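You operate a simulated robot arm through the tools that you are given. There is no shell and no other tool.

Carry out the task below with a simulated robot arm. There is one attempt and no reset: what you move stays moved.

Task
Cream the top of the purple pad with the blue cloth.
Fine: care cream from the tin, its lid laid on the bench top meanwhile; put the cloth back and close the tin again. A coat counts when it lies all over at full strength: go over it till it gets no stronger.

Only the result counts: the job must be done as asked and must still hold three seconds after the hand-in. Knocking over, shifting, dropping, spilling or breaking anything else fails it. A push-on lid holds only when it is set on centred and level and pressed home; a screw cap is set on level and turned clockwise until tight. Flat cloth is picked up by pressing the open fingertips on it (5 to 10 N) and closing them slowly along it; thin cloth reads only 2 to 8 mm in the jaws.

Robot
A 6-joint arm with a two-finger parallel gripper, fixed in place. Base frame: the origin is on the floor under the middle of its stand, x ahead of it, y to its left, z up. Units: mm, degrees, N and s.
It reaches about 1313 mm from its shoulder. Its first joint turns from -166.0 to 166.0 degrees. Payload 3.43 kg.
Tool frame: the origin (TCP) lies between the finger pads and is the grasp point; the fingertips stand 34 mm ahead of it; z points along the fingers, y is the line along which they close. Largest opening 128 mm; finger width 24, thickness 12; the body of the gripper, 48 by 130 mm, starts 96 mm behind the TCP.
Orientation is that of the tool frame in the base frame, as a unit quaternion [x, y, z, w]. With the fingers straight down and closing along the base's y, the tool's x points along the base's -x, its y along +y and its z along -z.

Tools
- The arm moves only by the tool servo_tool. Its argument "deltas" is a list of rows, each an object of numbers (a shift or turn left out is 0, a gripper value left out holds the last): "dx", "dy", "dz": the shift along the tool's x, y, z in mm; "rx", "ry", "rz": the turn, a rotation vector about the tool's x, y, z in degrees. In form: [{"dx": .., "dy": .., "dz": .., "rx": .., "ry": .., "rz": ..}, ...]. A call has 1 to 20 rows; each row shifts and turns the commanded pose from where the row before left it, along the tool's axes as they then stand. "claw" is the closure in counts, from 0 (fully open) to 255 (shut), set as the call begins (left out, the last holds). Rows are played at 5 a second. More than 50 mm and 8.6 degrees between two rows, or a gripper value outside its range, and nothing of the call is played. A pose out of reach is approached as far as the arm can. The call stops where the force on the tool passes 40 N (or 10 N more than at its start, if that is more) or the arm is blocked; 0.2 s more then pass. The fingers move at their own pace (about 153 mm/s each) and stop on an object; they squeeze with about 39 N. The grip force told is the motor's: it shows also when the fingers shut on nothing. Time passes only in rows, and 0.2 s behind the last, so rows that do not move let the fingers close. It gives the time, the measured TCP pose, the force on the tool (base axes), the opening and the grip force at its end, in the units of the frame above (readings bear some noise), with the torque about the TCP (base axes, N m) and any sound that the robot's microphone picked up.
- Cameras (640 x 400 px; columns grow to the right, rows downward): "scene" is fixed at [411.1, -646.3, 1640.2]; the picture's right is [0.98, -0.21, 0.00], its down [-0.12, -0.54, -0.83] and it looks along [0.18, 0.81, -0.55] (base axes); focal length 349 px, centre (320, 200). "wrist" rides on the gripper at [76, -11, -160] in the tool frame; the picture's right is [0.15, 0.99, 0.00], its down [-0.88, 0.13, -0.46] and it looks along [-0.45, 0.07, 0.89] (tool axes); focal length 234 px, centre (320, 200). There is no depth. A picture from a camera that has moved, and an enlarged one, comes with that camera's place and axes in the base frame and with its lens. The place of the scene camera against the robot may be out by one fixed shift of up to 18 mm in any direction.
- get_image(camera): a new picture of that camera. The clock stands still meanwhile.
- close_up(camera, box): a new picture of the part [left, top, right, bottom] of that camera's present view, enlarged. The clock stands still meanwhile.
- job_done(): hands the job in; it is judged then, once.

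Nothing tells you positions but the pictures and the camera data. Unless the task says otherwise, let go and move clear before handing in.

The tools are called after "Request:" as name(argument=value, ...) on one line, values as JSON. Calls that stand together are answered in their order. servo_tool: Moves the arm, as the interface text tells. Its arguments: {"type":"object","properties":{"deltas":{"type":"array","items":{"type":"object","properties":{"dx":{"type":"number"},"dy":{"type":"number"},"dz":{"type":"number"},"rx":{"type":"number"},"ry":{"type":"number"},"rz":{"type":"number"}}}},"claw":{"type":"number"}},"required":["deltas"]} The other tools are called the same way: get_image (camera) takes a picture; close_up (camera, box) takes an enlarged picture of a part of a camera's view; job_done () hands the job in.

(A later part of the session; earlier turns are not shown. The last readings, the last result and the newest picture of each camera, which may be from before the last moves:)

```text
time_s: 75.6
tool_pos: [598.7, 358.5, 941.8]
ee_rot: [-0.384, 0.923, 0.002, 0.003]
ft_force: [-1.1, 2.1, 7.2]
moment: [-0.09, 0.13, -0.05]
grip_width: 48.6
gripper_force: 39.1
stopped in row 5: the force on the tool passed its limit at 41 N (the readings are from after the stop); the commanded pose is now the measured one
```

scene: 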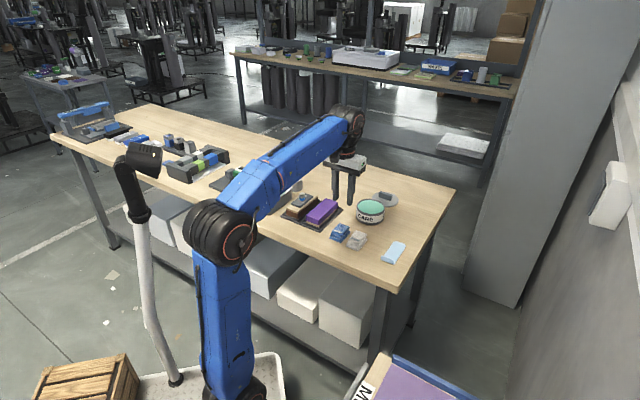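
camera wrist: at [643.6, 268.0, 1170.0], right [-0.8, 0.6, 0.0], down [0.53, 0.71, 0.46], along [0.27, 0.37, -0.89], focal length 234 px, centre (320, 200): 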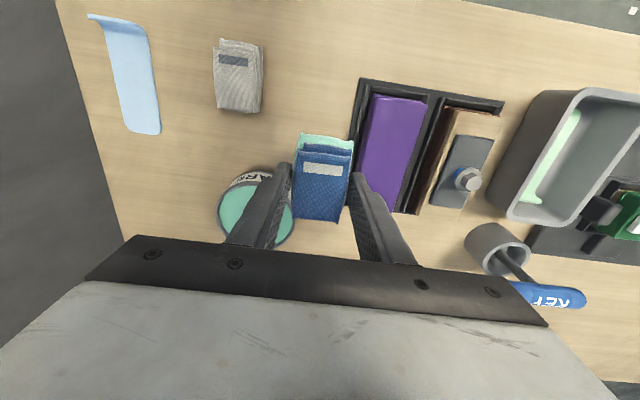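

Request:
servo_tool(deltas=[{"dz": -2}, {"dz": -8}, {"rx": 0.08, "ry": 0.4, "dz": -15}, {"dx": -30}, {"dx": 0}])

Request:
close_up(camera="wrist", box=[220, 40, 460, 240])

Request:
close_up(camera="scene", box=[300, 175, 360, 230])

```text
time_s: 76.8
tool_pos: [619.4, 378.4, 964.9]
ee_rot: [-0.382, 0.924, 0.0, 0.0]
ft_force: [0.2, 0.1, 0.0]
moment: [0.0, -0.01, -0.01]
grip_width: 48.8
gripper_force: 39.3
```

```text
2.00 times, centred on (340, 140) of wrist
camera zoom: at [574.3, 317.3, 1124.8], right [-0.8, 0.6, 0.0], down [0.53, 0.71, 0.46], along [0.27, 0.37, -0.89], focal length 468 px, centre (280, 320)
```

zoom: 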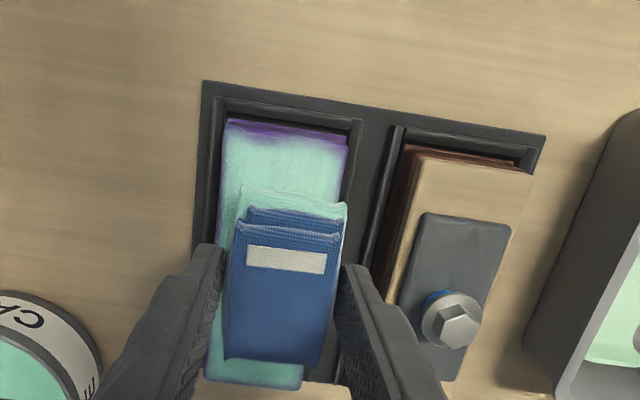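

```text
7.27 times, centred on (330, 202) of scene
camera zoom: at [411.1, -646.3, 1640.2], right [0.98, -0.21, 0.0], down [-0.12, -0.54, -0.83], along [0.18, 0.81, -0.55], focal length 2539 px, centre (247, 182)
```

zoom: 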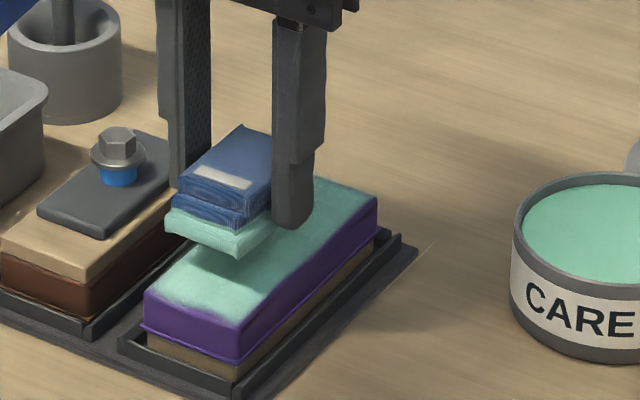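

Most of the pad is mint now. The near edge and the side edges are weaker, so I'll make a second pass with more overlap at the edges.

Request:
servo_tool(deltas=[{"dx": 16, "dy": -8.5}, {"dx": 16, "dy": -8.5}, {"dz": 10}, {"dz": 7}, {"dz": 3}, {"dx": 0}])

Request:
servo_tool(deltas=[{"dz": 0.8}, {"dx": 0}])

Request:
servo_tool(deltas=[{"dz": 0.6}, {"dx": 0}])

```text
time_s: 78.2
tool_pos: [610.6, 344.4, 945.3]
ee_rot: [-0.382, 0.924, 0.0, 0.0]
ft_force: [-0.2, -0.5, -0.8]
moment: [-0.02, 0.0, 0.0]
grip_width: 48.9
gripper_force: 39.1
```

```text
time_s: 78.8
tool_pos: [609.9, 345.6, 945.7]
ee_rot: [-0.382, 0.924, 0.001, 0.0]
ft_force: [-0.1, 0.3, -0.4]
moment: [0.0, -0.01, 0.0]
grip_width: 48.9
gripper_force: 39.4
```

```text
time_s: 79.4
tool_pos: [610.0, 344.5, 944.2]
ee_rot: [-0.382, 0.924, 0.0, 0.0]
ft_force: [0.1, -0.4, 0.5]
moment: [-0.02, 0.0, 0.0]
grip_width: 48.9
gripper_force: 38.8
```

Request:
servo_tool(deltas=[{"dz": 0.5}, {"dx": 0}])

Request:
servo_tool(deltas=[{"dz": 0.5}, {"dx": 0}])

Request:
servo_tool(deltas=[{"dz": 0.4}, {"dx": 0}])

```text
time_s: 80.0
tool_pos: [611.1, 343.3, 944.3]
ee_rot: [-0.383, 0.924, 0.0, 0.0]
ft_force: [0.1, 0.0, 0.9]
moment: [0.02, 0.0, 0.05]
grip_width: 48.8
gripper_force: 39.2
```

```text
time_s: 80.6
tool_pos: [609.6, 343.8, 944.3]
ee_rot: [-0.383, 0.924, 0.0, 0.0]
ft_force: [-0.7, 0.3, -0.3]
moment: [0.0, 0.0, 0.01]
grip_width: 48.7
gripper_force: 38.7
```

```text
time_s: 81.2
tool_pos: [609.9, 343.4, 943.8]
ee_rot: [-0.383, 0.924, 0.0, -0.001]
ft_force: [-0.2, -0.3, -0.7]
moment: [-0.02, -0.01, -0.03]
grip_width: 48.9
gripper_force: 39.3
```

Request:
servo_tool(deltas=[{"dz": 0.5}, {"dx": 0}])

Request:
servo_tool(deltas=[{"dz": 0.4}, {"dx": 0}])

Request:
servo_tool(deltas=[{"dz": 0.4}, {"dx": 0}])

```text
time_s: 81.8
tool_pos: [611.3, 344.3, 944.3]
ee_rot: [-0.383, 0.924, 0.0, 0.0]
ft_force: [-0.5, 0.1, -0.5]
moment: [0.0, 0.03, 0.0]
grip_width: 48.9
gripper_force: 38.5
```

```text
time_s: 82.4
tool_pos: [610.4, 343.1, 942.0]
ee_rot: [-0.382, 0.924, 0.001, 0.0]
ft_force: [-0.2, 0.3, -0.5]
moment: [-0.02, -0.01, -0.02]
grip_width: 48.9
gripper_force: 38.9
```

```text
time_s: 83.0
tool_pos: [610.5, 343.9, 941.8]
ee_rot: [-0.383, 0.924, 0.0, 0.0]
ft_force: [-0.5, 0.4, 0.3]
moment: [0.01, 0.0, -0.01]
grip_width: 48.9
gripper_force: 38.4
```

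Request:
servo_tool(deltas=[{"dz": 0.5}, {"dx": 0}])

Request:
servo_tool(deltas=[{"dz": 0.4}, {"dx": 0}])

Request:
close_up(camera="scene", box=[300, 185, 360, 240])

```text
time_s: 83.6
tool_pos: [610.7, 343.7, 941.9]
ee_rot: [-0.383, 0.924, 0.0, 0.0]
ft_force: [-0.5, -0.7, 2.0]
moment: [0.03, -0.05, -0.06]
grip_width: 48.9
gripper_force: 38.5
```

```text
time_s: 84.2
tool_pos: [611.2, 343.9, 941.9]
ee_rot: [-0.382, 0.924, 0.0, 0.0]
ft_force: [-0.6, -1.6, 6.4]
moment: [0.14, -0.09, 0.01]
grip_width: 48.9
gripper_force: 39.0
```

```text
7.27 times, centred on (330, 212) of scene
camera zoom: at [411.1, -646.3, 1640.2], right [0.98, -0.21, 0.0], down [-0.12, -0.54, -0.83], along [0.18, 0.81, -0.55], focal length 2539 px, centre (247, 109)
```

zoom: 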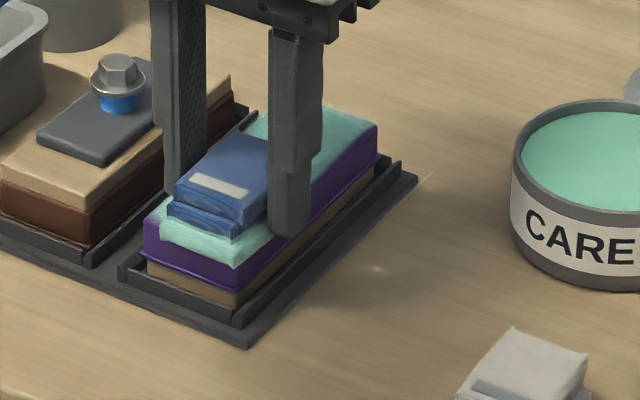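

I notice a small bright spot on the bench beside the tray, so I'll check it before going on.

Request:
close_up(camera="scene", box=[325, 210, 350, 232])

Request:
get_image(camera="wrist")

```text
16.00 times, centred on (338, 221) of scene
camera zoom: at [411.1, -646.3, 1640.2], right [0.98, -0.21, 0.0], down [-0.12, -0.54, -0.83], along [0.18, 0.81, -0.55], focal length 5586 px, centre (40, -136)
```

zoom: 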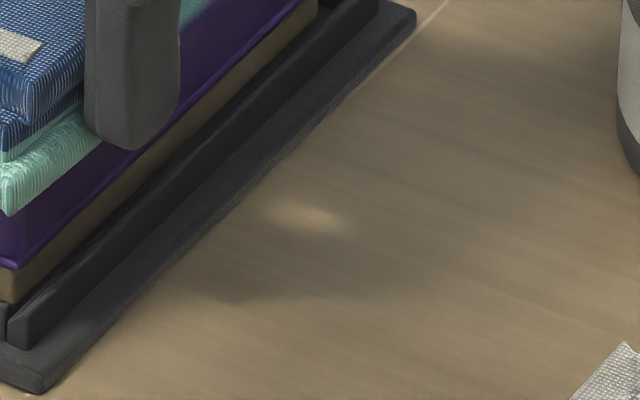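

```text
taken
camera wrist: at [564.8, 283.0, 1101.3], right [-0.8, 0.6, 0.0], down [0.53, 0.71, 0.46], along [0.27, 0.37, -0.89], focal length 234 px, centre (320, 200)
```

wrist: 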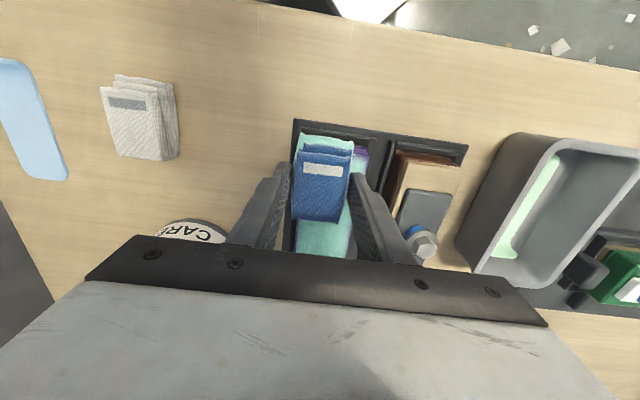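

It's only light falling through the gripper's shadow. Continuing with the lane A stroke.

Request:
servo_tool(deltas=[{"dz": 0.3}, {"dx": -5}, {"dx": -5}, {"dx": -5}, {"dx": 0}])

Request:
servo_tool(deltas=[{"dx": -6}, {"dx": -6}, {"dx": -6}, {"dx": 0}])

```text
time_s: 85.4
tool_pos: [620.2, 355.4, 942.2]
ee_rot: [-0.383, 0.924, 0.0, 0.001]
ft_force: [-5.3, -4.5, 18.3]
moment: [0.06, 0.05, 0.07]
grip_width: 48.7
gripper_force: 39.1
```

```text
time_s: 86.4
tool_pos: [631.7, 367.5, 941.3]
ee_rot: [-0.383, 0.924, 0.0, 0.001]
ft_force: [-5.5, -4.6, 22.7]
moment: [-0.06, 0.2, 0.03]
grip_width: 48.8
gripper_force: 38.4
```

Request:
servo_tool(deltas=[{"dz": -0.3}, {"dx": -6, "dy": 0.1}, {"dx": -6, "dy": 0.1}, {"dx": -6, "dy": 0.1}, {"dx": 0}])

Request:
servo_tool(deltas=[{"dx": -6, "dy": 0.1}, {"dx": -6, "dy": 0.1}, {"dx": -6, "dy": 0.1}, {"dx": 0}])

Request:
servo_tool(deltas=[{"dz": -0.3}, {"dx": -6, "dy": 0.1}, {"dx": -6, "dy": 0.1}, {"dx": -6, "dy": 0.1}, {"dx": 0}])

Request:
close_up(camera="wrist", box=[220, 40, 460, 240])

```text
time_s: 87.6
tool_pos: [644.9, 380.6, 941.6]
ee_rot: [-0.383, 0.924, 0.0, 0.001]
ft_force: [-4.9, -5.5, 20.2]
moment: [-0.09, 0.16, 0.03]
grip_width: 48.9
gripper_force: 39.2
```

```text
time_s: 88.6
tool_pos: [658.4, 392.5, 941.8]
ee_rot: [-0.383, 0.924, 0.0, 0.0]
ft_force: [-3.1, -2.5, 10.3]
moment: [0.04, 0.04, -0.03]
grip_width: 48.9
gripper_force: 39.0
```

```text
time_s: 89.8
tool_pos: [671.1, 406.5, 942.5]
ee_rot: [-0.382, 0.924, 0.0, 0.0]
ft_force: [-0.8, -0.8, 1.3]
moment: [0.01, 0.0, 0.01]
grip_width: 49.0
gripper_force: 39.0
```

```text
2.00 times, centred on (340, 140) of wrist
camera zoom: at [625.8, 344.8, 1100.9], right [-0.8, 0.6, 0.0], down [0.53, 0.71, 0.46], along [0.27, 0.37, -0.89], focal length 468 px, centre (280, 320)
```

zoom: 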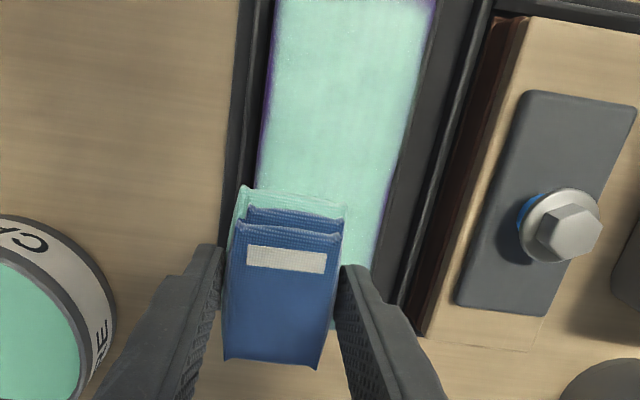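

The coat looks strong along lane A. I'll press lightly at the far end and cross over to lane B.

Request:
servo_tool(deltas=[{"dz": 0.5}, {"dy": 4}, {"dy": 4}, {"dx": 0}])

Request:
servo_tool(deltas=[{"dz": 0.2}, {"dy": 4}, {"dy": 5}, {"dy": 5}, {"dx": 0}])

```text
time_s: 90.8
tool_pos: [665.6, 412.8, 941.3]
ee_rot: [-0.382, 0.924, 0.001, 0.001]
ft_force: [2.9, -2.9, 10.3]
moment: [-0.16, -0.12, 0.01]
grip_width: 48.9
gripper_force: 39.3
```

```text
time_s: 92.0
tool_pos: [655.1, 421.9, 941.8]
ee_rot: [-0.383, 0.924, 0.0, 0.0]
ft_force: [2.7, -3.2, 9.8]
moment: [-0.14, -0.14, -0.02]
grip_width: 49.0
gripper_force: 38.4
```

Request:
servo_tool(deltas=[{"dy": 2.5}, {"dx": 6, "dy": -0.1}, {"dx": 6, "dy": -0.1}, {"dx": 6, "dy": -0.1}, {"dx": 0}])

Request:
servo_tool(deltas=[{"dz": 0.3}, {"dx": 6, "dy": -0.1}, {"dx": 6, "dy": -0.1}, {"dx": 6, "dy": -0.1}, {"dx": 0}])

```text
time_s: 93.2
tool_pos: [639.3, 411.6, 941.3]
ee_rot: [-0.383, 0.924, 0.0, 0.0]
ft_force: [1.8, 3.7, 10.5]
moment: [0.13, -0.14, 0.06]
grip_width: 49.1
gripper_force: 39.0
```

```text
time_s: 94.4
tool_pos: [628.0, 397.6, 940.5]
ee_rot: [-0.383, 0.924, 0.0, 0.001]
ft_force: [3.8, 2.8, 11.2]
moment: [0.12, -0.14, 0.01]
grip_width: 48.8
gripper_force: 38.3
```

Request:
servo_tool(deltas=[{"dz": 0.2}, {"dx": 6, "dy": -0.1}, {"dx": 6, "dy": -0.1}, {"dx": 6, "dy": -0.1}, {"dx": 0}])

Request:
servo_tool(deltas=[{"dz": 0.1}, {"dx": 6, "dy": -0.1}, {"dx": 6, "dy": -0.1}, {"dx": 6, "dy": -0.1}, {"dx": 0}])

Request:
servo_tool(deltas=[{"dx": 6}, {"dx": 6}, {"dx": 5}, {"dx": 0}])

Request:
close_up(camera="wrist", box=[220, 40, 460, 240])

Request:
close_up(camera="scene", box=[300, 175, 360, 230])

```text
time_s: 95.6
tool_pos: [616.5, 384.9, 939.6]
ee_rot: [-0.382, 0.924, 0.0, 0.001]
ft_force: [3.7, 3.1, 15.3]
moment: [-0.01, -0.07, -0.01]
grip_width: 48.8
gripper_force: 38.9
```

```text
time_s: 96.8
tool_pos: [602.8, 372.0, 940.5]
ee_rot: [-0.384, 0.924, 0.0, 0.0]
ft_force: [10.0, 7.4, 36.1]
moment: [0.07, -0.33, 0.0]
grip_width: 48.8
gripper_force: 38.9
```

```text
time_s: 97.8
tool_pos: [590.9, 359.4, 940.6]
ee_rot: [-0.383, 0.924, -0.001, 0.0]
ft_force: [5.1, 9.1, 29.1]
moment: [0.34, -0.32, 0.04]
grip_width: 48.7
gripper_force: 38.6
```

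```text
2.00 times, centred on (340, 140) of wrist
camera zoom: at [545.3, 297.6, 1100.0], right [-0.8, 0.6, 0.0], down [0.53, 0.71, 0.46], along [0.27, 0.37, -0.89], focal length 468 px, centre (280, 320)
```

zoom: 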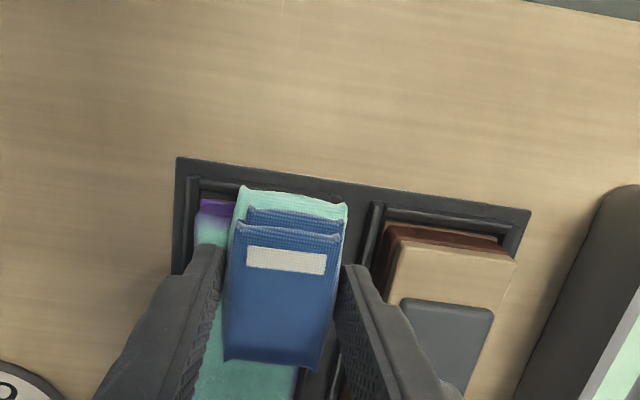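

```text
7.27 times, centred on (330, 202) of scene
camera zoom: at [411.1, -646.3, 1640.2], right [0.98, -0.21, 0.0], down [-0.12, -0.54, -0.83], along [0.18, 0.81, -0.55], focal length 2539 px, centre (247, 182)
```

zoom: 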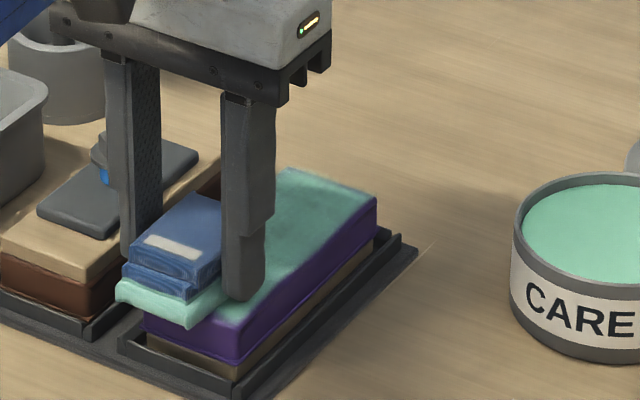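

Now I'll sweep across at the near end to cover that corner.

Request:
servo_tool(deltas=[{"dz": -0.8}, {"dy": -4}, {"dy": -4}, {"dy": -4}, {"dx": 0}])

Request:
servo_tool(deltas=[{"dy": -4}, {"dy": -4}, {"dy": -5}, {"dx": 0}])

```text
time_s: 99.0
tool_pos: [599.1, 349.4, 940.8]
ee_rot: [-0.383, 0.924, 0.0, 0.0]
ft_force: [-4.2, 0.6, 8.4]
moment: [0.08, 0.22, -0.04]
grip_width: 48.9
gripper_force: 39.2
```

```text
time_s: 100.0
tool_pos: [609.6, 341.6, 940.6]
ee_rot: [-0.383, 0.924, 0.0, 0.0]
ft_force: [-1.0, -0.3, 3.4]
moment: [-0.04, 0.08, 0.0]
grip_width: 48.9
gripper_force: 38.9
```

Request:
servo_tool(deltas=[{"dz": 0.4}, {"dx": 4}, {"dx": -5}, {"dx": -5}, {"dx": 0}])

Request:
servo_tool(deltas=[{"dx": -6}, {"dx": -6}, {"dx": -6}, {"dx": 0}])

Request:
close_up(camera="wrist", box=[220, 40, 460, 240])

```text
time_s: 101.2
tool_pos: [612.5, 345.9, 941.4]
ee_rot: [-0.383, 0.924, -0.001, 0.0]
ft_force: [0.4, -0.4, 0.1]
moment: [0.0, 0.05, 0.0]
grip_width: 49.0
gripper_force: 39.6
```

```text
time_s: 102.2
tool_pos: [625.7, 359.1, 940.6]
ee_rot: [-0.382, 0.924, 0.0, 0.001]
ft_force: [-1.3, -2.7, 7.5]
moment: [-0.14, 0.15, 0.02]
grip_width: 48.9
gripper_force: 39.1
```

```text
2.00 times, centred on (340, 140) of wrist
camera zoom: at [580.0, 297.6, 1100.0], right [-0.8, 0.6, 0.0], down [0.53, 0.71, 0.46], along [0.27, 0.37, -0.89], focal length 468 px, centre (280, 320)
```

zoom: 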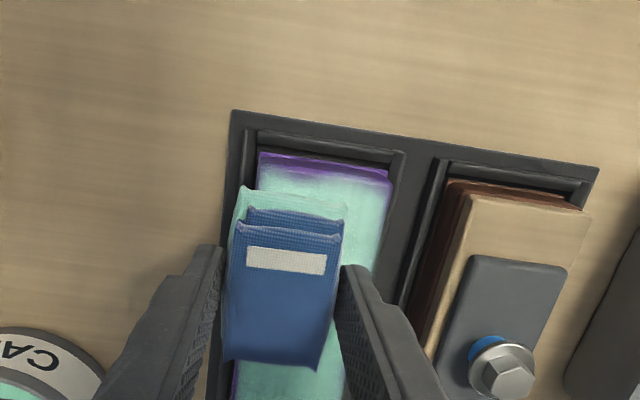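

Request:
servo_tool(deltas=[{"dz": -3}, {"dz": -15}, {"dz": -25}, {"dx": -40, "dz": -10}, {"dx": -40, "dz": -5}, {"dx": 0}])

Request:
close_up(camera="scene", box=[300, 185, 350, 235])

Request:
close_up(camera="wrist", box=[240, 20, 460, 200])

```text
time_s: 103.6
tool_pos: [682.5, 415.8, 1000.9]
ee_rot: [-0.382, 0.924, 0.001, 0.0]
ft_force: [-0.1, -0.5, -0.8]
moment: [0.01, 0.0, 0.01]
grip_width: 48.8
gripper_force: 38.6
```

```text
8.00 times, centred on (325, 210) of scene
camera zoom: at [411.1, -646.3, 1640.2], right [0.98, -0.21, 0.0], down [-0.12, -0.54, -0.83], along [0.18, 0.81, -0.55], focal length 2793 px, centre (280, 120)
```

zoom: 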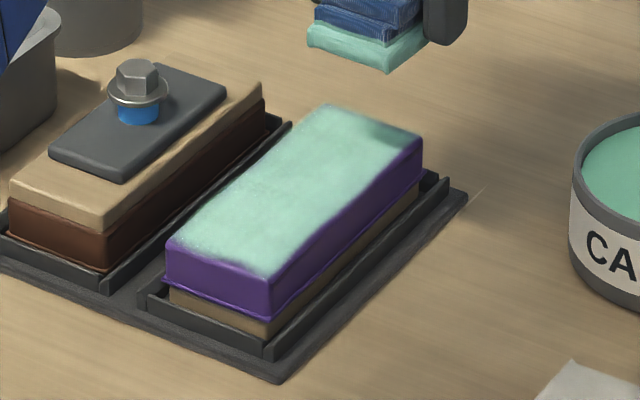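

```text
2.22 times, centred on (350, 110) of wrist
camera zoom: at [636.7, 355.0, 1160.5], right [-0.8, 0.6, 0.0], down [0.53, 0.71, 0.46], along [0.27, 0.37, -0.89], focal length 520 px, centre (253, 400)
```

zoom: 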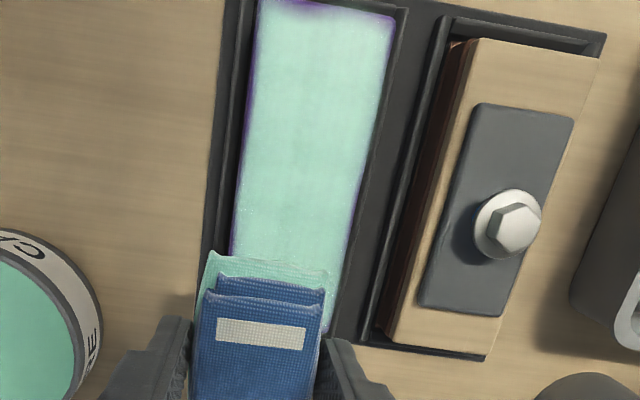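

The coat is strong over nearly the whole top and only fades right at the edges, mostly the near edge. I'll dip again so the cloth is well loaded, then work on the edges.

Request:
servo_tool(deltas=[{"dx": -10, "dy": -34}, {"dx": -10, "dy": -34}, {"dx": -11, "dy": -34}, {"dx": -10.5, "dy": -33.5}, {"dx": 0}, {"dx": 0}])

Request:
get_image(camera="wrist")

```text
time_s: 105.0
tool_pos: [808.3, 350.8, 999.7]
ee_rot: [-0.383, 0.924, 0.001, 0.0]
ft_force: [0.6, 0.0, 0.4]
moment: [0.02, 0.0, -0.02]
grip_width: 48.9
gripper_force: 38.9
```

```text
taken
camera wrist: at [762.4, 289.7, 1158.8], right [-0.8, 0.6, 0.0], down [0.53, 0.71, 0.46], along [0.27, 0.37, -0.89], focal length 234 px, centre (320, 200)
```

wrist: 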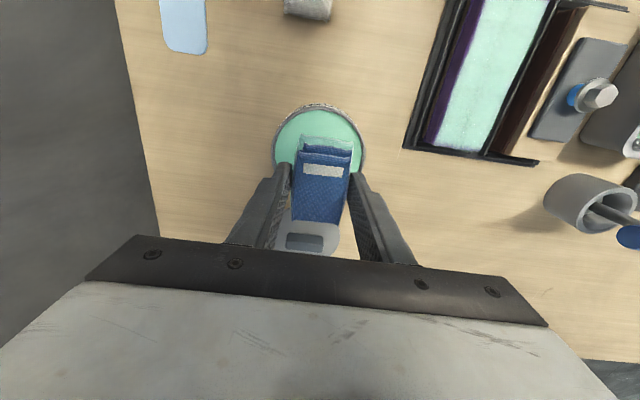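

Request:
servo_tool(deltas=[{"dx": 1.4, "dz": 15}, {"dz": 15}, {"dz": 10}, {"dz": 7}, {"dx": 0}])

Request:
close_up(camera="wrist", box=[230, 80, 410, 220])

Request:
servo_tool(deltas=[{"dz": 2}, {"dz": 2}, {"dz": 1}, {"dx": 0}])

```text
time_s: 106.2
tool_pos: [806.0, 348.2, 952.7]
ee_rot: [-0.383, 0.924, 0.0, 0.0]
ft_force: [0.1, 0.7, -1.2]
moment: [0.03, -0.01, 0.01]
grip_width: 48.6
gripper_force: 38.8
```

```text
2.86 times, centred on (320, 150) of wrist
camera zoom: at [761.0, 287.2, 1111.7], right [-0.8, 0.6, 0.0], down [0.53, 0.71, 0.46], along [0.27, 0.37, -0.89], focal length 669 px, centre (320, 343)
```

zoom: 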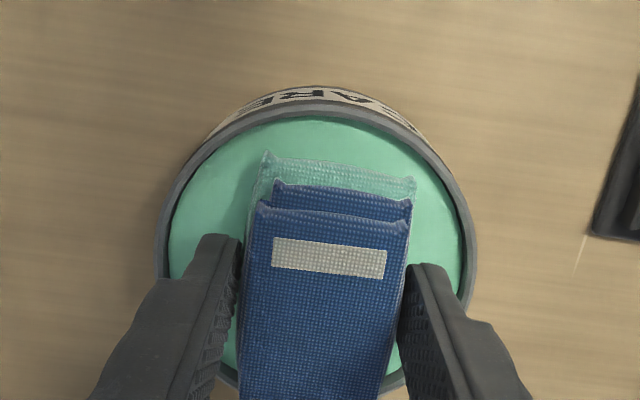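

```text
time_s: 107.2
tool_pos: [807.6, 346.9, 947.0]
ee_rot: [-0.382, 0.924, 0.0, 0.0]
ft_force: [0.3, 0.7, 0.0]
moment: [-0.03, 0.0, 0.01]
grip_width: 48.8
gripper_force: 39.3
```

Request:
servo_tool(deltas=[{"dz": 0.8}, {"dx": 0}])

Request:
servo_tool(deltas=[{"dz": 0.6}, {"dx": 0}])

Request:
servo_tool(deltas=[{"dz": 0.6}, {"dx": 0}])

```text
time_s: 107.8
tool_pos: [807.2, 347.7, 946.3]
ee_rot: [-0.383, 0.924, -0.001, 0.0]
ft_force: [1.2, -0.1, -0.8]
moment: [0.01, -0.04, -0.01]
grip_width: 48.9
gripper_force: 38.9
```

```text
time_s: 108.4
tool_pos: [807.5, 349.3, 945.7]
ee_rot: [-0.383, 0.924, 0.0, 0.0]
ft_force: [0.4, 0.4, 0.0]
moment: [0.0, 0.03, 0.02]
grip_width: 48.8
gripper_force: 39.1
```

```text
time_s: 109.0
tool_pos: [806.4, 347.9, 945.3]
ee_rot: [-0.383, 0.924, 0.0, 0.0]
ft_force: [-0.1, 0.3, -0.9]
moment: [-0.02, 0.02, 0.01]
grip_width: 49.0
gripper_force: 38.5
```

Request:
servo_tool(deltas=[{"dz": 0.5}, {"dx": 0}])

Request:
servo_tool(deltas=[{"dz": 0.5}, {"dx": 0}])

Request:
servo_tool(deltas=[{"dz": 0.4}, {"dx": 0}])

```text
time_s: 109.6
tool_pos: [806.6, 347.7, 944.9]
ee_rot: [-0.383, 0.924, 0.0, -0.001]
ft_force: [-0.4, -0.1, -0.7]
moment: [-0.02, 0.03, -0.04]
grip_width: 48.8
gripper_force: 39.1
```

```text
time_s: 110.2
tool_pos: [807.5, 347.1, 943.0]
ee_rot: [-0.383, 0.924, 0.0, 0.001]
ft_force: [0.2, -0.8, -0.1]
moment: [-0.05, 0.02, -0.02]
grip_width: 48.8
gripper_force: 38.8
```

```text
time_s: 110.8
tool_pos: [807.2, 347.4, 944.9]
ee_rot: [-0.382, 0.924, 0.0, 0.0]
ft_force: [-0.1, 2.2, 3.0]
moment: [0.02, 0.05, -0.04]
grip_width: 48.8
gripper_force: 39.1
```

Request:
servo_tool(deltas=[{"dz": 0.4}, {"dx": 0}, {"dx": 0}])

Request:
close_up(camera="scene", box=[345, 175, 395, 225])

```text
time_s: 111.6
tool_pos: [806.9, 347.7, 944.0]
ee_rot: [-0.383, 0.924, 0.001, 0.001]
ft_force: [0.8, 1.5, 11.7]
moment: [0.03, 0.02, 0.0]
grip_width: 48.7
gripper_force: 39.3
```

```text
8.00 times, centred on (370, 200) of scene
camera zoom: at [411.1, -646.3, 1640.2], right [0.98, -0.21, 0.0], down [-0.12, -0.54, -0.83], along [0.18, 0.81, -0.55], focal length 2793 px, centre (-80, 200)
```

zoom: 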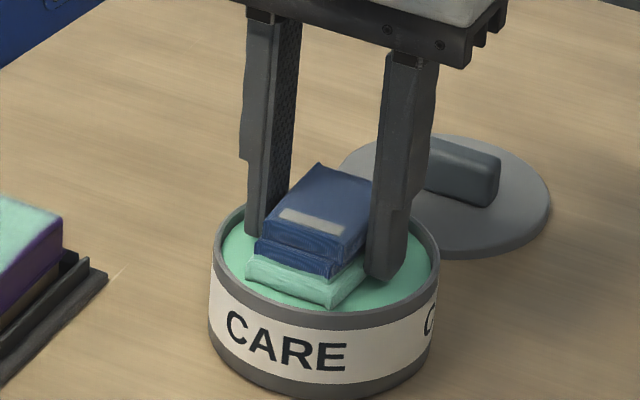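

Reloaded at about 12 N. Now to the near end of the pad, overlapping the near edge.

Request:
servo_tool(deltas=[{"dz": -3}, {"dz": -10}, {"dz": -15}, {"dz": -17}, {"dx": 31, "dy": 27.4}, {"dx": 31, "dy": 27.4}, {"dx": 31, "dy": 27.4}, {"dx": 31, "dy": 27.4}, {"dx": 30.6, "dy": 27.6}, {"dx": 0}, {"dz": 15}, {"dz": 15}, {"dz": 8}, {"dx": 0}])

Request:
close_up(camera="wrist", box=[220, 40, 460, 240])

Request:
close_up(camera="scene", box=[300, 185, 360, 240])

```text
time_s: 114.6
tool_pos: [600.8, 336.8, 949.1]
ee_rot: [-0.383, 0.924, 0.0, 0.0]
ft_force: [-0.3, -0.5, -0.1]
moment: [0.02, -0.03, 0.03]
grip_width: 48.6
gripper_force: 39.1
```

```text
2.00 times, centred on (340, 140) of wrist
camera zoom: at [554.6, 274.9, 1108.7], right [-0.8, 0.6, 0.0], down [0.53, 0.71, 0.46], along [0.27, 0.37, -0.89], focal length 468 px, centre (280, 320)
```

zoom: 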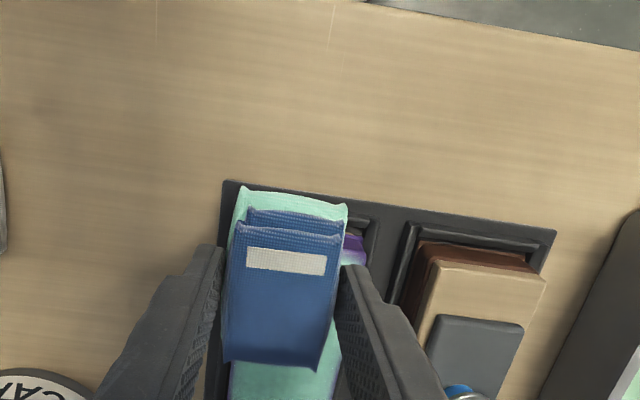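

```text
7.27 times, centred on (330, 212) of scene
camera zoom: at [411.1, -646.3, 1640.2], right [0.98, -0.21, 0.0], down [-0.12, -0.54, -0.83], along [0.18, 0.81, -0.55], focal length 2539 px, centre (247, 109)
```

zoom: 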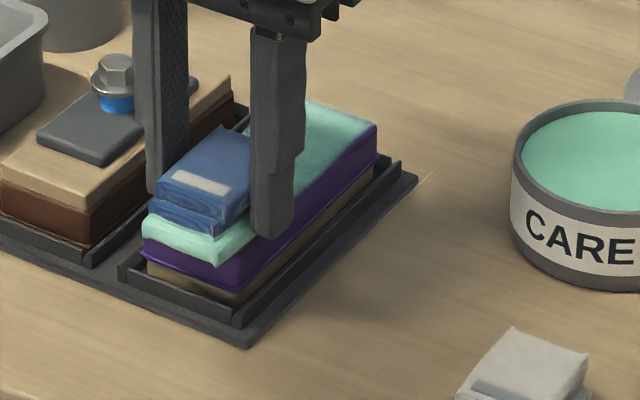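

Request:
servo_tool(deltas=[{"dz": 2}, {"dz": 2}, {"dz": 1.5}, {"dx": 0}])

Request:
servo_tool(deltas=[{"dz": 0.7}, {"dx": 0}])

Request:
servo_tool(deltas=[{"dz": 0.6}, {"dx": 0}])

Request:
servo_tool(deltas=[{"dz": 0.6}, {"dx": 0}])

```text
time_s: 115.6
tool_pos: [600.1, 336.6, 943.8]
ee_rot: [-0.383, 0.924, 0.0, 0.0]
ft_force: [-0.4, -0.2, -0.6]
moment: [0.02, -0.03, 0.02]
grip_width: 48.6
gripper_force: 39.0
```

```text
time_s: 116.2
tool_pos: [601.0, 335.7, 943.5]
ee_rot: [-0.383, 0.924, 0.0, 0.0]
ft_force: [-0.2, -0.5, -0.9]
moment: [0.01, 0.05, -0.03]
grip_width: 48.5
gripper_force: 39.0
```

```text
time_s: 116.8
tool_pos: [600.3, 336.9, 942.6]
ee_rot: [-0.383, 0.924, 0.0, 0.0]
ft_force: [-0.3, 0.7, 0.2]
moment: [0.0, 0.03, -0.02]
grip_width: 48.8
gripper_force: 39.0
```

```text
time_s: 117.4
tool_pos: [601.8, 336.6, 940.9]
ee_rot: [-0.383, 0.924, 0.0, 0.0]
ft_force: [-0.5, 0.2, 0.3]
moment: [-0.04, -0.01, -0.01]
grip_width: 49.0
gripper_force: 38.7
```

Request:
servo_tool(deltas=[{"dz": 0.5}, {"dx": 0}])

Request:
servo_tool(deltas=[{"dz": 0.5}, {"dx": 0}])

Request:
servo_tool(deltas=[{"dz": 0.4}, {"dx": 0}])

```text
time_s: 118.0
tool_pos: [600.8, 336.4, 942.0]
ee_rot: [-0.383, 0.924, 0.0, 0.0]
ft_force: [0.1, 0.7, -1.3]
moment: [0.03, 0.01, 0.0]
grip_width: 48.4
gripper_force: 38.9
```

```text
time_s: 118.6
tool_pos: [601.7, 336.1, 941.1]
ee_rot: [-0.382, 0.924, -0.001, 0.0]
ft_force: [-0.4, 0.2, 0.2]
moment: [-0.04, -0.01, 0.04]
grip_width: 49.0
gripper_force: 39.1
```

```text
time_s: 119.2
tool_pos: [600.6, 335.5, 940.6]
ee_rot: [-0.383, 0.924, 0.0, -0.001]
ft_force: [-0.2, -0.4, -0.1]
moment: [-0.05, -0.03, 0.01]
grip_width: 48.8
gripper_force: 39.2
```

Request:
servo_tool(deltas=[{"dz": 0.5}, {"dx": 0}])

Request:
servo_tool(deltas=[{"dz": 0.4}, {"dx": 0}])

Request:
servo_tool(deltas=[{"dz": 0.4}, {"dx": 0}])

```text
time_s: 119.8
tool_pos: [600.0, 336.1, 940.5]
ee_rot: [-0.383, 0.924, 0.001, -0.001]
ft_force: [0.1, 0.4, -0.9]
moment: [-0.03, -0.01, -0.02]
grip_width: 49.1
gripper_force: 39.8
```

```text
time_s: 120.4
tool_pos: [600.5, 335.3, 940.3]
ee_rot: [-0.383, 0.924, 0.002, 0.001]
ft_force: [0.6, 0.9, 7.5]
moment: [0.09, 0.01, -0.01]
grip_width: 48.9
gripper_force: 39.1
```

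```text
time_s: 121.0
tool_pos: [600.4, 335.4, 940.3]
ee_rot: [-0.383, 0.924, 0.0, 0.001]
ft_force: [3.3, 2.1, 20.1]
moment: [0.19, -0.14, -0.01]
grip_width: 48.8
gripper_force: 37.9
```

Request:
servo_tool(deltas=[{"dz": -0.2}, {"dy": 4}, {"dy": 4}, {"dy": 4}, {"dx": 0}])

Request:
servo_tool(deltas=[{"dy": 4}, {"dy": 4}, {"dy": 3}, {"dx": 0}])

Request:
close_up(camera="wrist", box=[220, 40, 460, 240])

```text
time_s: 122.2
tool_pos: [590.5, 344.1, 939.7]
ee_rot: [-0.382, 0.924, 0.0, 0.0]
ft_force: [4.1, -6.7, 15.4]
moment: [-0.18, -0.24, -0.06]
grip_width: 48.8
gripper_force: 38.7
```

```text
time_s: 123.2
tool_pos: [584.7, 352.0, 940.6]
ee_rot: [-0.382, 0.924, 0.0, 0.0]
ft_force: [3.6, -5.2, 14.6]
moment: [-0.21, -0.18, -0.05]
grip_width: 48.9
gripper_force: 39.3
```

```text
2.00 times, centred on (340, 140) of wrist
camera zoom: at [538.9, 290.3, 1099.5], right [-0.8, 0.6, 0.0], down [0.53, 0.71, 0.46], along [0.27, 0.37, -0.89], focal length 468 px, centre (280, 320)
```

zoom: 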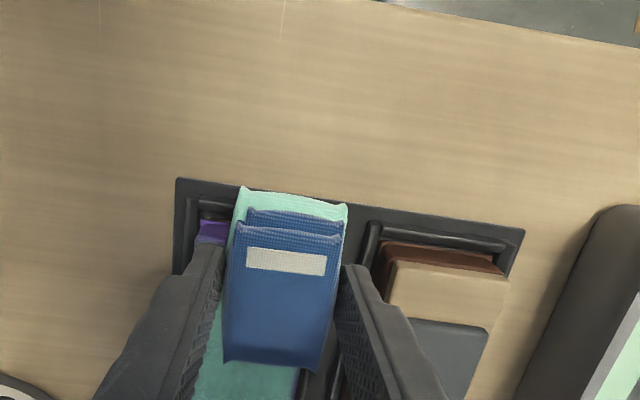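

Request:
servo_tool(deltas=[{"dz": -0.2}, {"dx": -6, "dy": 0.1}, {"dx": -6, "dy": 0.1}, {"dx": -6, "dy": 0.1}, {"dx": 0}])

Request:
servo_tool(deltas=[{"dx": -6, "dy": 0.1}, {"dx": -6, "dy": 0.1}, {"dx": -6, "dy": 0.1}, {"dx": 0}])

Request:
servo_tool(deltas=[{"dx": -6, "dy": 0.1}, {"dx": -6, "dy": 0.1}, {"dx": -6, "dy": 0.1}, {"dx": 0}])

```text
time_s: 124.4
tool_pos: [596.0, 365.2, 939.0]
ee_rot: [-0.383, 0.924, 0.0, 0.001]
ft_force: [-4.4, -1.1, 9.9]
moment: [-0.13, 0.24, 0.01]
grip_width: 48.7
gripper_force: 39.6
```

```text
time_s: 125.4
tool_pos: [608.3, 378.6, 940.4]
ee_rot: [-0.383, 0.924, 0.0, 0.0]
ft_force: [-1.3, -0.9, 3.5]
moment: [-0.04, 0.06, 0.01]
grip_width: 49.0
gripper_force: 39.6
```

```text
time_s: 126.4
tool_pos: [619.7, 391.5, 940.5]
ee_rot: [-0.383, 0.924, 0.0, 0.0]
ft_force: [-2.5, -2.1, 5.7]
moment: [-0.04, 0.09, -0.02]
grip_width: 48.6
gripper_force: 39.4
```

Request:
servo_tool(deltas=[{"dz": 0.4}, {"dx": -6, "dy": 0.1}, {"dx": -6, "dy": 0.1}, {"dx": -6, "dy": 0.1}, {"dx": 0}])

Request:
servo_tool(deltas=[{"dx": -6, "dy": 0.1}, {"dx": -6, "dy": 0.1}, {"dx": -6, "dy": 0.1}, {"dx": 0}])

Request:
servo_tool(deltas=[{"dx": -6, "dy": 0.1}, {"dx": -6, "dy": 0.1}, {"dx": -6, "dy": 0.1}, {"dx": 0}])

Request:
close_up(camera="wrist", box=[220, 40, 460, 240])

```text
time_s: 127.6
tool_pos: [633.7, 402.3, 939.8]
ee_rot: [-0.383, 0.924, 0.0, 0.0]
ft_force: [-3.1, -3.5, 9.4]
moment: [-0.1, 0.07, -0.04]
grip_width: 48.9
gripper_force: 38.9
```

```text
time_s: 128.6
tool_pos: [645.3, 416.2, 941.3]
ee_rot: [-0.382, 0.924, 0.0, 0.0]
ft_force: [-0.3, 1.0, -0.3]
moment: [-0.03, 0.03, 0.0]
grip_width: 48.8
gripper_force: 38.9
```

```text
time_s: 129.6
tool_pos: [659.0, 429.6, 939.6]
ee_rot: [-0.383, 0.924, 0.0, 0.0]
ft_force: [-2.0, -1.7, 4.9]
moment: [-0.09, 0.05, 0.01]
grip_width: 48.8
gripper_force: 38.9
```

```text
2.00 times, centred on (340, 140) of wrist
camera zoom: at [613.4, 368.0, 1099.4], right [-0.8, 0.6, 0.0], down [0.53, 0.71, 0.46], along [0.27, 0.37, -0.89], focal length 468 px, centre (280, 320)
```

zoom: 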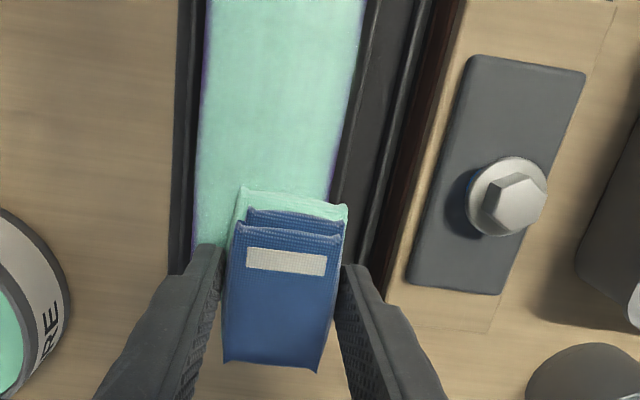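

Request:
servo_tool(deltas=[{"dz": 0.4}, {"dx": -3}, {"dy": -4}, {"dy": -4}, {"dx": 0}])

Request:
servo_tool(deltas=[{"dy": -4}, {"dy": -4}, {"dy": -4}, {"dy": -4}, {"dx": 0}])

```text
time_s: 130.8
tool_pos: [667.0, 427.5, 940.2]
ee_rot: [-0.383, 0.924, 0.0, 0.001]
ft_force: [-4.6, 5.5, 14.7]
moment: [0.17, 0.31, -0.06]
grip_width: 48.4
gripper_force: 39.1
```

```text
time_s: 132.0
tool_pos: [677.5, 415.3, 939.4]
ee_rot: [-0.383, 0.924, 0.0, 0.0]
ft_force: [-3.8, 3.6, 14.3]
moment: [0.14, 0.22, -0.03]
grip_width: 48.6
gripper_force: 39.4
```

Request:
servo_tool(deltas=[{"dx": 6, "dy": -0.1}, {"dx": 6, "dy": -0.1}, {"dx": 6, "dy": -0.1}, {"dx": 0}])

Request:
servo_tool(deltas=[{"dx": 6, "dy": -0.1}, {"dx": 6, "dy": -0.1}, {"dx": 6, "dy": -0.1}, {"dx": 0}])

Request:
servo_tool(deltas=[{"dx": 6, "dy": -0.1}, {"dx": 6, "dy": -0.1}, {"dx": 6, "dy": -0.1}, {"dx": 0}])

```text
time_s: 133.0
tool_pos: [666.7, 401.5, 940.1]
ee_rot: [-0.383, 0.924, 0.0, -0.001]
ft_force: [2.9, 1.0, 11.6]
moment: [0.2, -0.16, -0.03]
grip_width: 48.7
gripper_force: 38.9
```

```text
time_s: 134.0
tool_pos: [653.2, 389.5, 939.1]
ee_rot: [-0.383, 0.924, 0.001, 0.001]
ft_force: [3.6, 3.6, 20.9]
moment: [0.19, -0.07, -0.02]
grip_width: 48.6
gripper_force: 39.2
```

```text
time_s: 135.0
tool_pos: [639.4, 376.7, 939.2]
ee_rot: [-0.382, 0.924, 0.0, 0.0]
ft_force: [2.8, 4.7, 19.0]
moment: [0.19, -0.1, -0.01]
grip_width: 48.9
gripper_force: 39.3
```

Request:
servo_tool(deltas=[{"dz": -0.1}, {"dx": 6, "dy": -0.1}, {"dx": 6, "dy": -0.1}, {"dx": 6, "dy": -0.1}, {"dx": 0}])

Request:
servo_tool(deltas=[{"dx": 6, "dy": -0.1}, {"dx": 6, "dy": -0.1}, {"dx": 6, "dy": -0.1}, {"dx": 0}])

Request:
servo_tool(deltas=[{"dx": 6, "dy": -0.1}, {"dx": 6, "dy": -0.1}, {"dx": 6, "dy": -0.1}, {"dx": 0}])

Request:
close_up(camera="wrist", box=[220, 40, 460, 240])

```text
time_s: 136.2
tool_pos: [627.4, 363.5, 938.8]
ee_rot: [-0.384, 0.923, 0.0, 0.0]
ft_force: [4.1, 5.0, 20.7]
moment: [0.13, -0.08, -0.02]
grip_width: 48.7
gripper_force: 39.0
```

```text
time_s: 137.2
tool_pos: [614.9, 350.4, 939.2]
ee_rot: [-0.382, 0.924, 0.0, 0.0]
ft_force: [1.1, 1.7, 9.9]
moment: [0.12, -0.03, 0.02]
grip_width: 48.9
gripper_force: 39.3
```

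```text
time_s: 138.2
tool_pos: [603.4, 337.7, 938.6]
ee_rot: [-0.383, 0.924, 0.0, 0.0]
ft_force: [0.7, 0.5, 6.4]
moment: [0.02, -0.02, 0.02]
grip_width: 48.6
gripper_force: 38.5
```

```text
2.00 times, centred on (340, 140) of wrist
camera zoom: at [557.6, 275.7, 1098.7], right [-0.8, 0.6, 0.0], down [0.53, 0.71, 0.46], along [0.27, 0.37, -0.89], focal length 468 px, centre (280, 320)
```

zoom: 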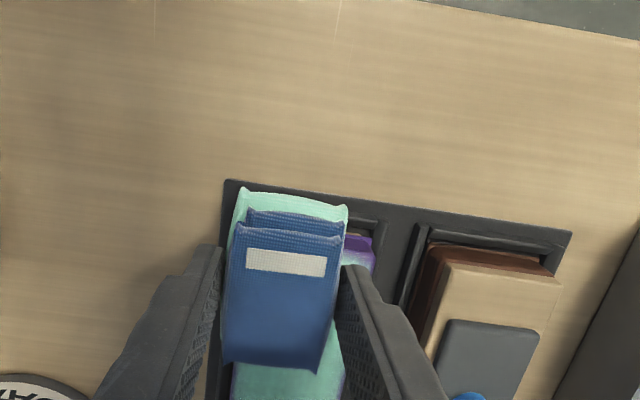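

Request:
servo_tool(deltas=[{"dz": 0.4}, {"dx": 3}, {"dy": 4}, {"dy": 4}, {"dy": 4}, {"dx": 0}])

Request:
servo_tool(deltas=[{"dy": 4}, {"dy": 4}, {"dy": 4}, {"dx": 0}])

Request:
servo_tool(deltas=[{"dx": -6}, {"dx": -6}, {"dx": -6}, {"dx": 0}])

Request:
servo_tool(deltas=[{"dz": -3}, {"dz": -15}, {"dz": -25}, {"dx": -40, "dz": -10}, {"dx": -40, "dz": -5}, {"dx": -20}, {"dx": 0}])

Request:
close_up(camera="scene", box=[300, 185, 350, 235])

Request:
close_up(camera="wrist", box=[240, 0, 460, 180])

```text
time_s: 139.6
tool_pos: [593.2, 342.4, 940.1]
ee_rot: [-0.383, 0.924, 0.001, -0.001]
ft_force: [4.4, -3.0, 11.9]
moment: [-0.1, -0.19, 0.02]
grip_width: 48.8
gripper_force: 39.4
```

```text
time_s: 140.6
tool_pos: [584.6, 352.6, 938.5]
ee_rot: [-0.382, 0.924, 0.0, 0.0]
ft_force: [1.4, -3.2, 6.7]
moment: [-0.11, -0.06, 0.0]
grip_width: 48.8
gripper_force: 39.1
```

```text
time_s: 141.6
tool_pos: [598.2, 365.0, 939.2]
ee_rot: [-0.382, 0.924, 0.0, -0.001]
ft_force: [-0.9, -0.1, -0.4]
moment: [0.05, 0.0, 0.01]
grip_width: 48.9
gripper_force: 38.7
```

```text
time_s: 143.2
tool_pos: [668.4, 436.0, 997.5]
ee_rot: [-0.383, 0.924, 0.001, 0.0]
ft_force: [-0.1, -0.3, -0.6]
moment: [-0.03, 0.01, 0.01]
grip_width: 48.7
gripper_force: 39.3
```

```text
8.00 times, centred on (325, 210) of scene
camera zoom: at [411.1, -646.3, 1640.2], right [0.98, -0.21, 0.0], down [-0.12, -0.54, -0.83], along [0.18, 0.81, -0.55], focal length 2793 px, centre (280, 120)
```

zoom: 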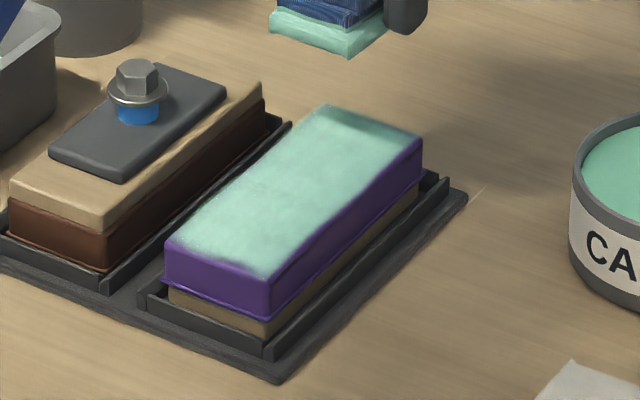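

```text
2.22 times, centred on (350, 90) of wrist
camera zoom: at [623.2, 374.2, 1156.5], right [-0.8, 0.6, 0.0], down [0.53, 0.71, 0.46], along [0.27, 0.37, -0.89], focal length 520 px, centre (253, 444)
```

zoom: 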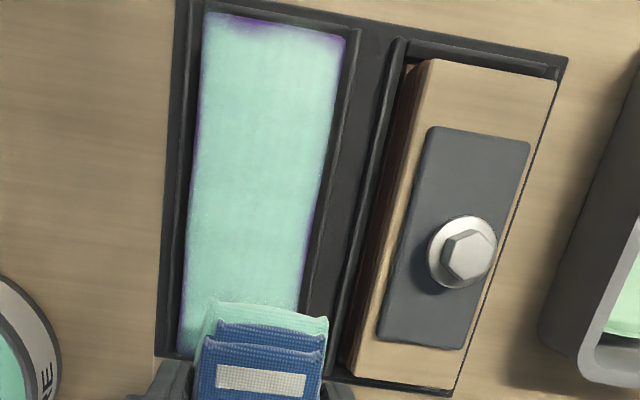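

The coat looks uniform. I'll take a closer look at the near edge and corners.

Request:
servo_tool(deltas=[{"dx": 30}, {"dx": 25}, {"dx": 0}, {"dx": 0}])

Request:
close_up(camera="wrist", box=[260, 60, 380, 160])

Request:
close_up(camera="scene", box=[304, 205, 334, 232])

Request:
close_up(camera="scene", box=[312, 195, 342, 222])

```text
time_s: 144.2
tool_pos: [628.1, 397.5, 996.3]
ee_rot: [-0.383, 0.924, 0.001, 0.0]
ft_force: [0.5, -0.2, -0.8]
moment: [0.01, -0.03, 0.01]
grip_width: 48.6
gripper_force: 38.2
```

```text
4.00 times, centred on (320, 110) of wrist
camera zoom: at [583.0, 336.1, 1156.9], right [-0.8, 0.6, 0.0], down [0.53, 0.71, 0.46], along [0.27, 0.37, -0.89], focal length 937 px, centre (320, 560)
```

zoom: 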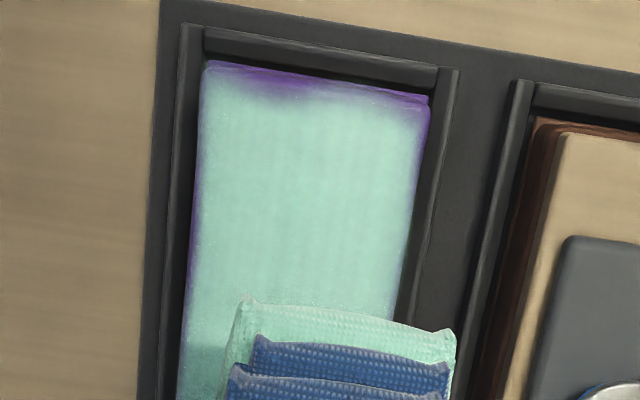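

```text
14.81 times, centred on (319, 218) of scene
camera zoom: at [411.1, -646.3, 1640.2], right [0.98, -0.21, 0.0], down [-0.12, -0.54, -0.83], along [0.18, 0.81, -0.55], focal length 5173 px, centre (335, -74)
```

zoom: 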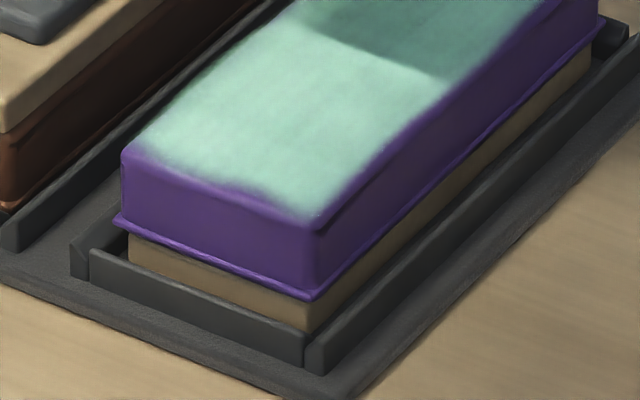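

```text
14.81 times, centred on (327, 208) of scene
camera zoom: at [411.1, -646.3, 1640.2], right [0.98, -0.21, 0.0], down [-0.12, -0.54, -0.83], along [0.18, 0.81, -0.55], focal length 5173 px, centre (216, 74)
```

zoom: 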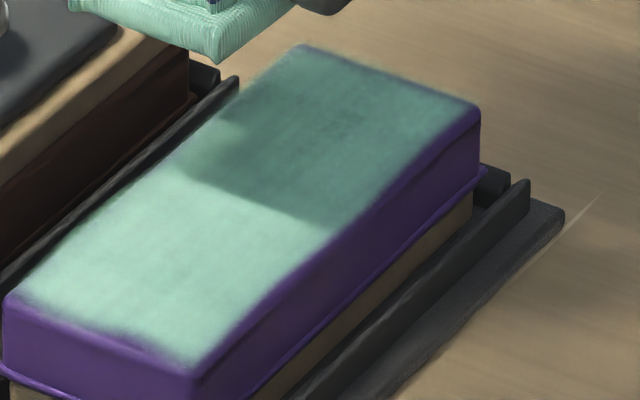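

The near edge still has a purple strip on its left half. I'll go back and work there with short back-and-forth strokes at firmer pressure.

Request:
servo_tool(deltas=[{"dx": 30, "dy": -12.5}, {"dx": 30, "dy": -12.5}, {"dz": 20}, {"dz": 18}, {"dz": 12}, {"dz": 4}, {"dx": 0}])

Request:
servo_tool(deltas=[{"dz": 0.7}, {"dx": 0}])

Request:
servo_tool(deltas=[{"dz": 0.7}, {"dx": 0}])

Request:
servo_tool(deltas=[{"dz": 0.7}, {"dx": 0}])

```text
time_s: 145.8
tool_pos: [604.0, 336.3, 940.8]
ee_rot: [-0.383, 0.924, 0.0, 0.0]
ft_force: [0.2, 0.7, -0.1]
moment: [0.03, -0.02, -0.03]
grip_width: 48.8
gripper_force: 39.1
```

```text
time_s: 146.4
tool_pos: [602.9, 336.7, 941.9]
ee_rot: [-0.383, 0.924, 0.0, -0.001]
ft_force: [0.8, 0.3, -0.4]
moment: [0.01, 0.04, -0.02]
grip_width: 48.9
gripper_force: 38.9
```

```text
time_s: 147.0
tool_pos: [604.0, 336.7, 941.2]
ee_rot: [-0.383, 0.924, 0.0, 0.0]
ft_force: [-0.3, 0.1, -0.7]
moment: [-0.01, 0.0, 0.03]
grip_width: 48.9
gripper_force: 39.1
```

```text
time_s: 147.6
tool_pos: [603.2, 336.9, 939.9]
ee_rot: [-0.382, 0.924, 0.0, 0.0]
ft_force: [-0.2, -0.6, -0.2]
moment: [0.05, -0.02, -0.01]
grip_width: 48.8
gripper_force: 39.4
```

Request:
servo_tool(deltas=[{"dz": 0.5}, {"dx": 0}])

Request:
servo_tool(deltas=[{"dz": 0.5}, {"dx": 0}])

Request:
servo_tool(deltas=[{"dz": 0.4}, {"dx": 0}])

Request:
close_up(camera="scene", box=[300, 195, 340, 235])

```text
time_s: 148.2
tool_pos: [603.8, 336.1, 941.5]
ee_rot: [-0.383, 0.924, -0.001, 0.0]
ft_force: [0.0, -0.1, -1.0]
moment: [0.0, 0.04, 0.01]
grip_width: 48.8
gripper_force: 39.2
```

```text
time_s: 148.8
tool_pos: [604.3, 337.2, 938.9]
ee_rot: [-0.382, 0.924, 0.0, 0.0]
ft_force: [0.2, -0.3, -0.8]
moment: [0.0, 0.02, -0.01]
grip_width: 48.5
gripper_force: 39.0
```

```text
time_s: 149.4
tool_pos: [603.2, 337.4, 939.1]
ee_rot: [-0.382, 0.924, 0.0, 0.0]
ft_force: [-0.6, 1.5, 1.5]
moment: [0.0, 0.04, 0.0]
grip_width: 48.8
gripper_force: 38.9
```

```text
10.00 times, centred on (320, 215) of scene
camera zoom: at [411.1, -646.3, 1640.2], right [0.98, -0.21, 0.0], down [-0.12, -0.54, -0.83], along [0.18, 0.81, -0.55], focal length 3492 px, centre (320, 50)
```

zoom: 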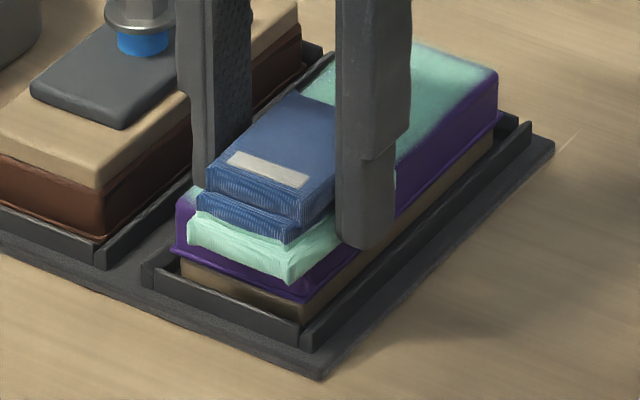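

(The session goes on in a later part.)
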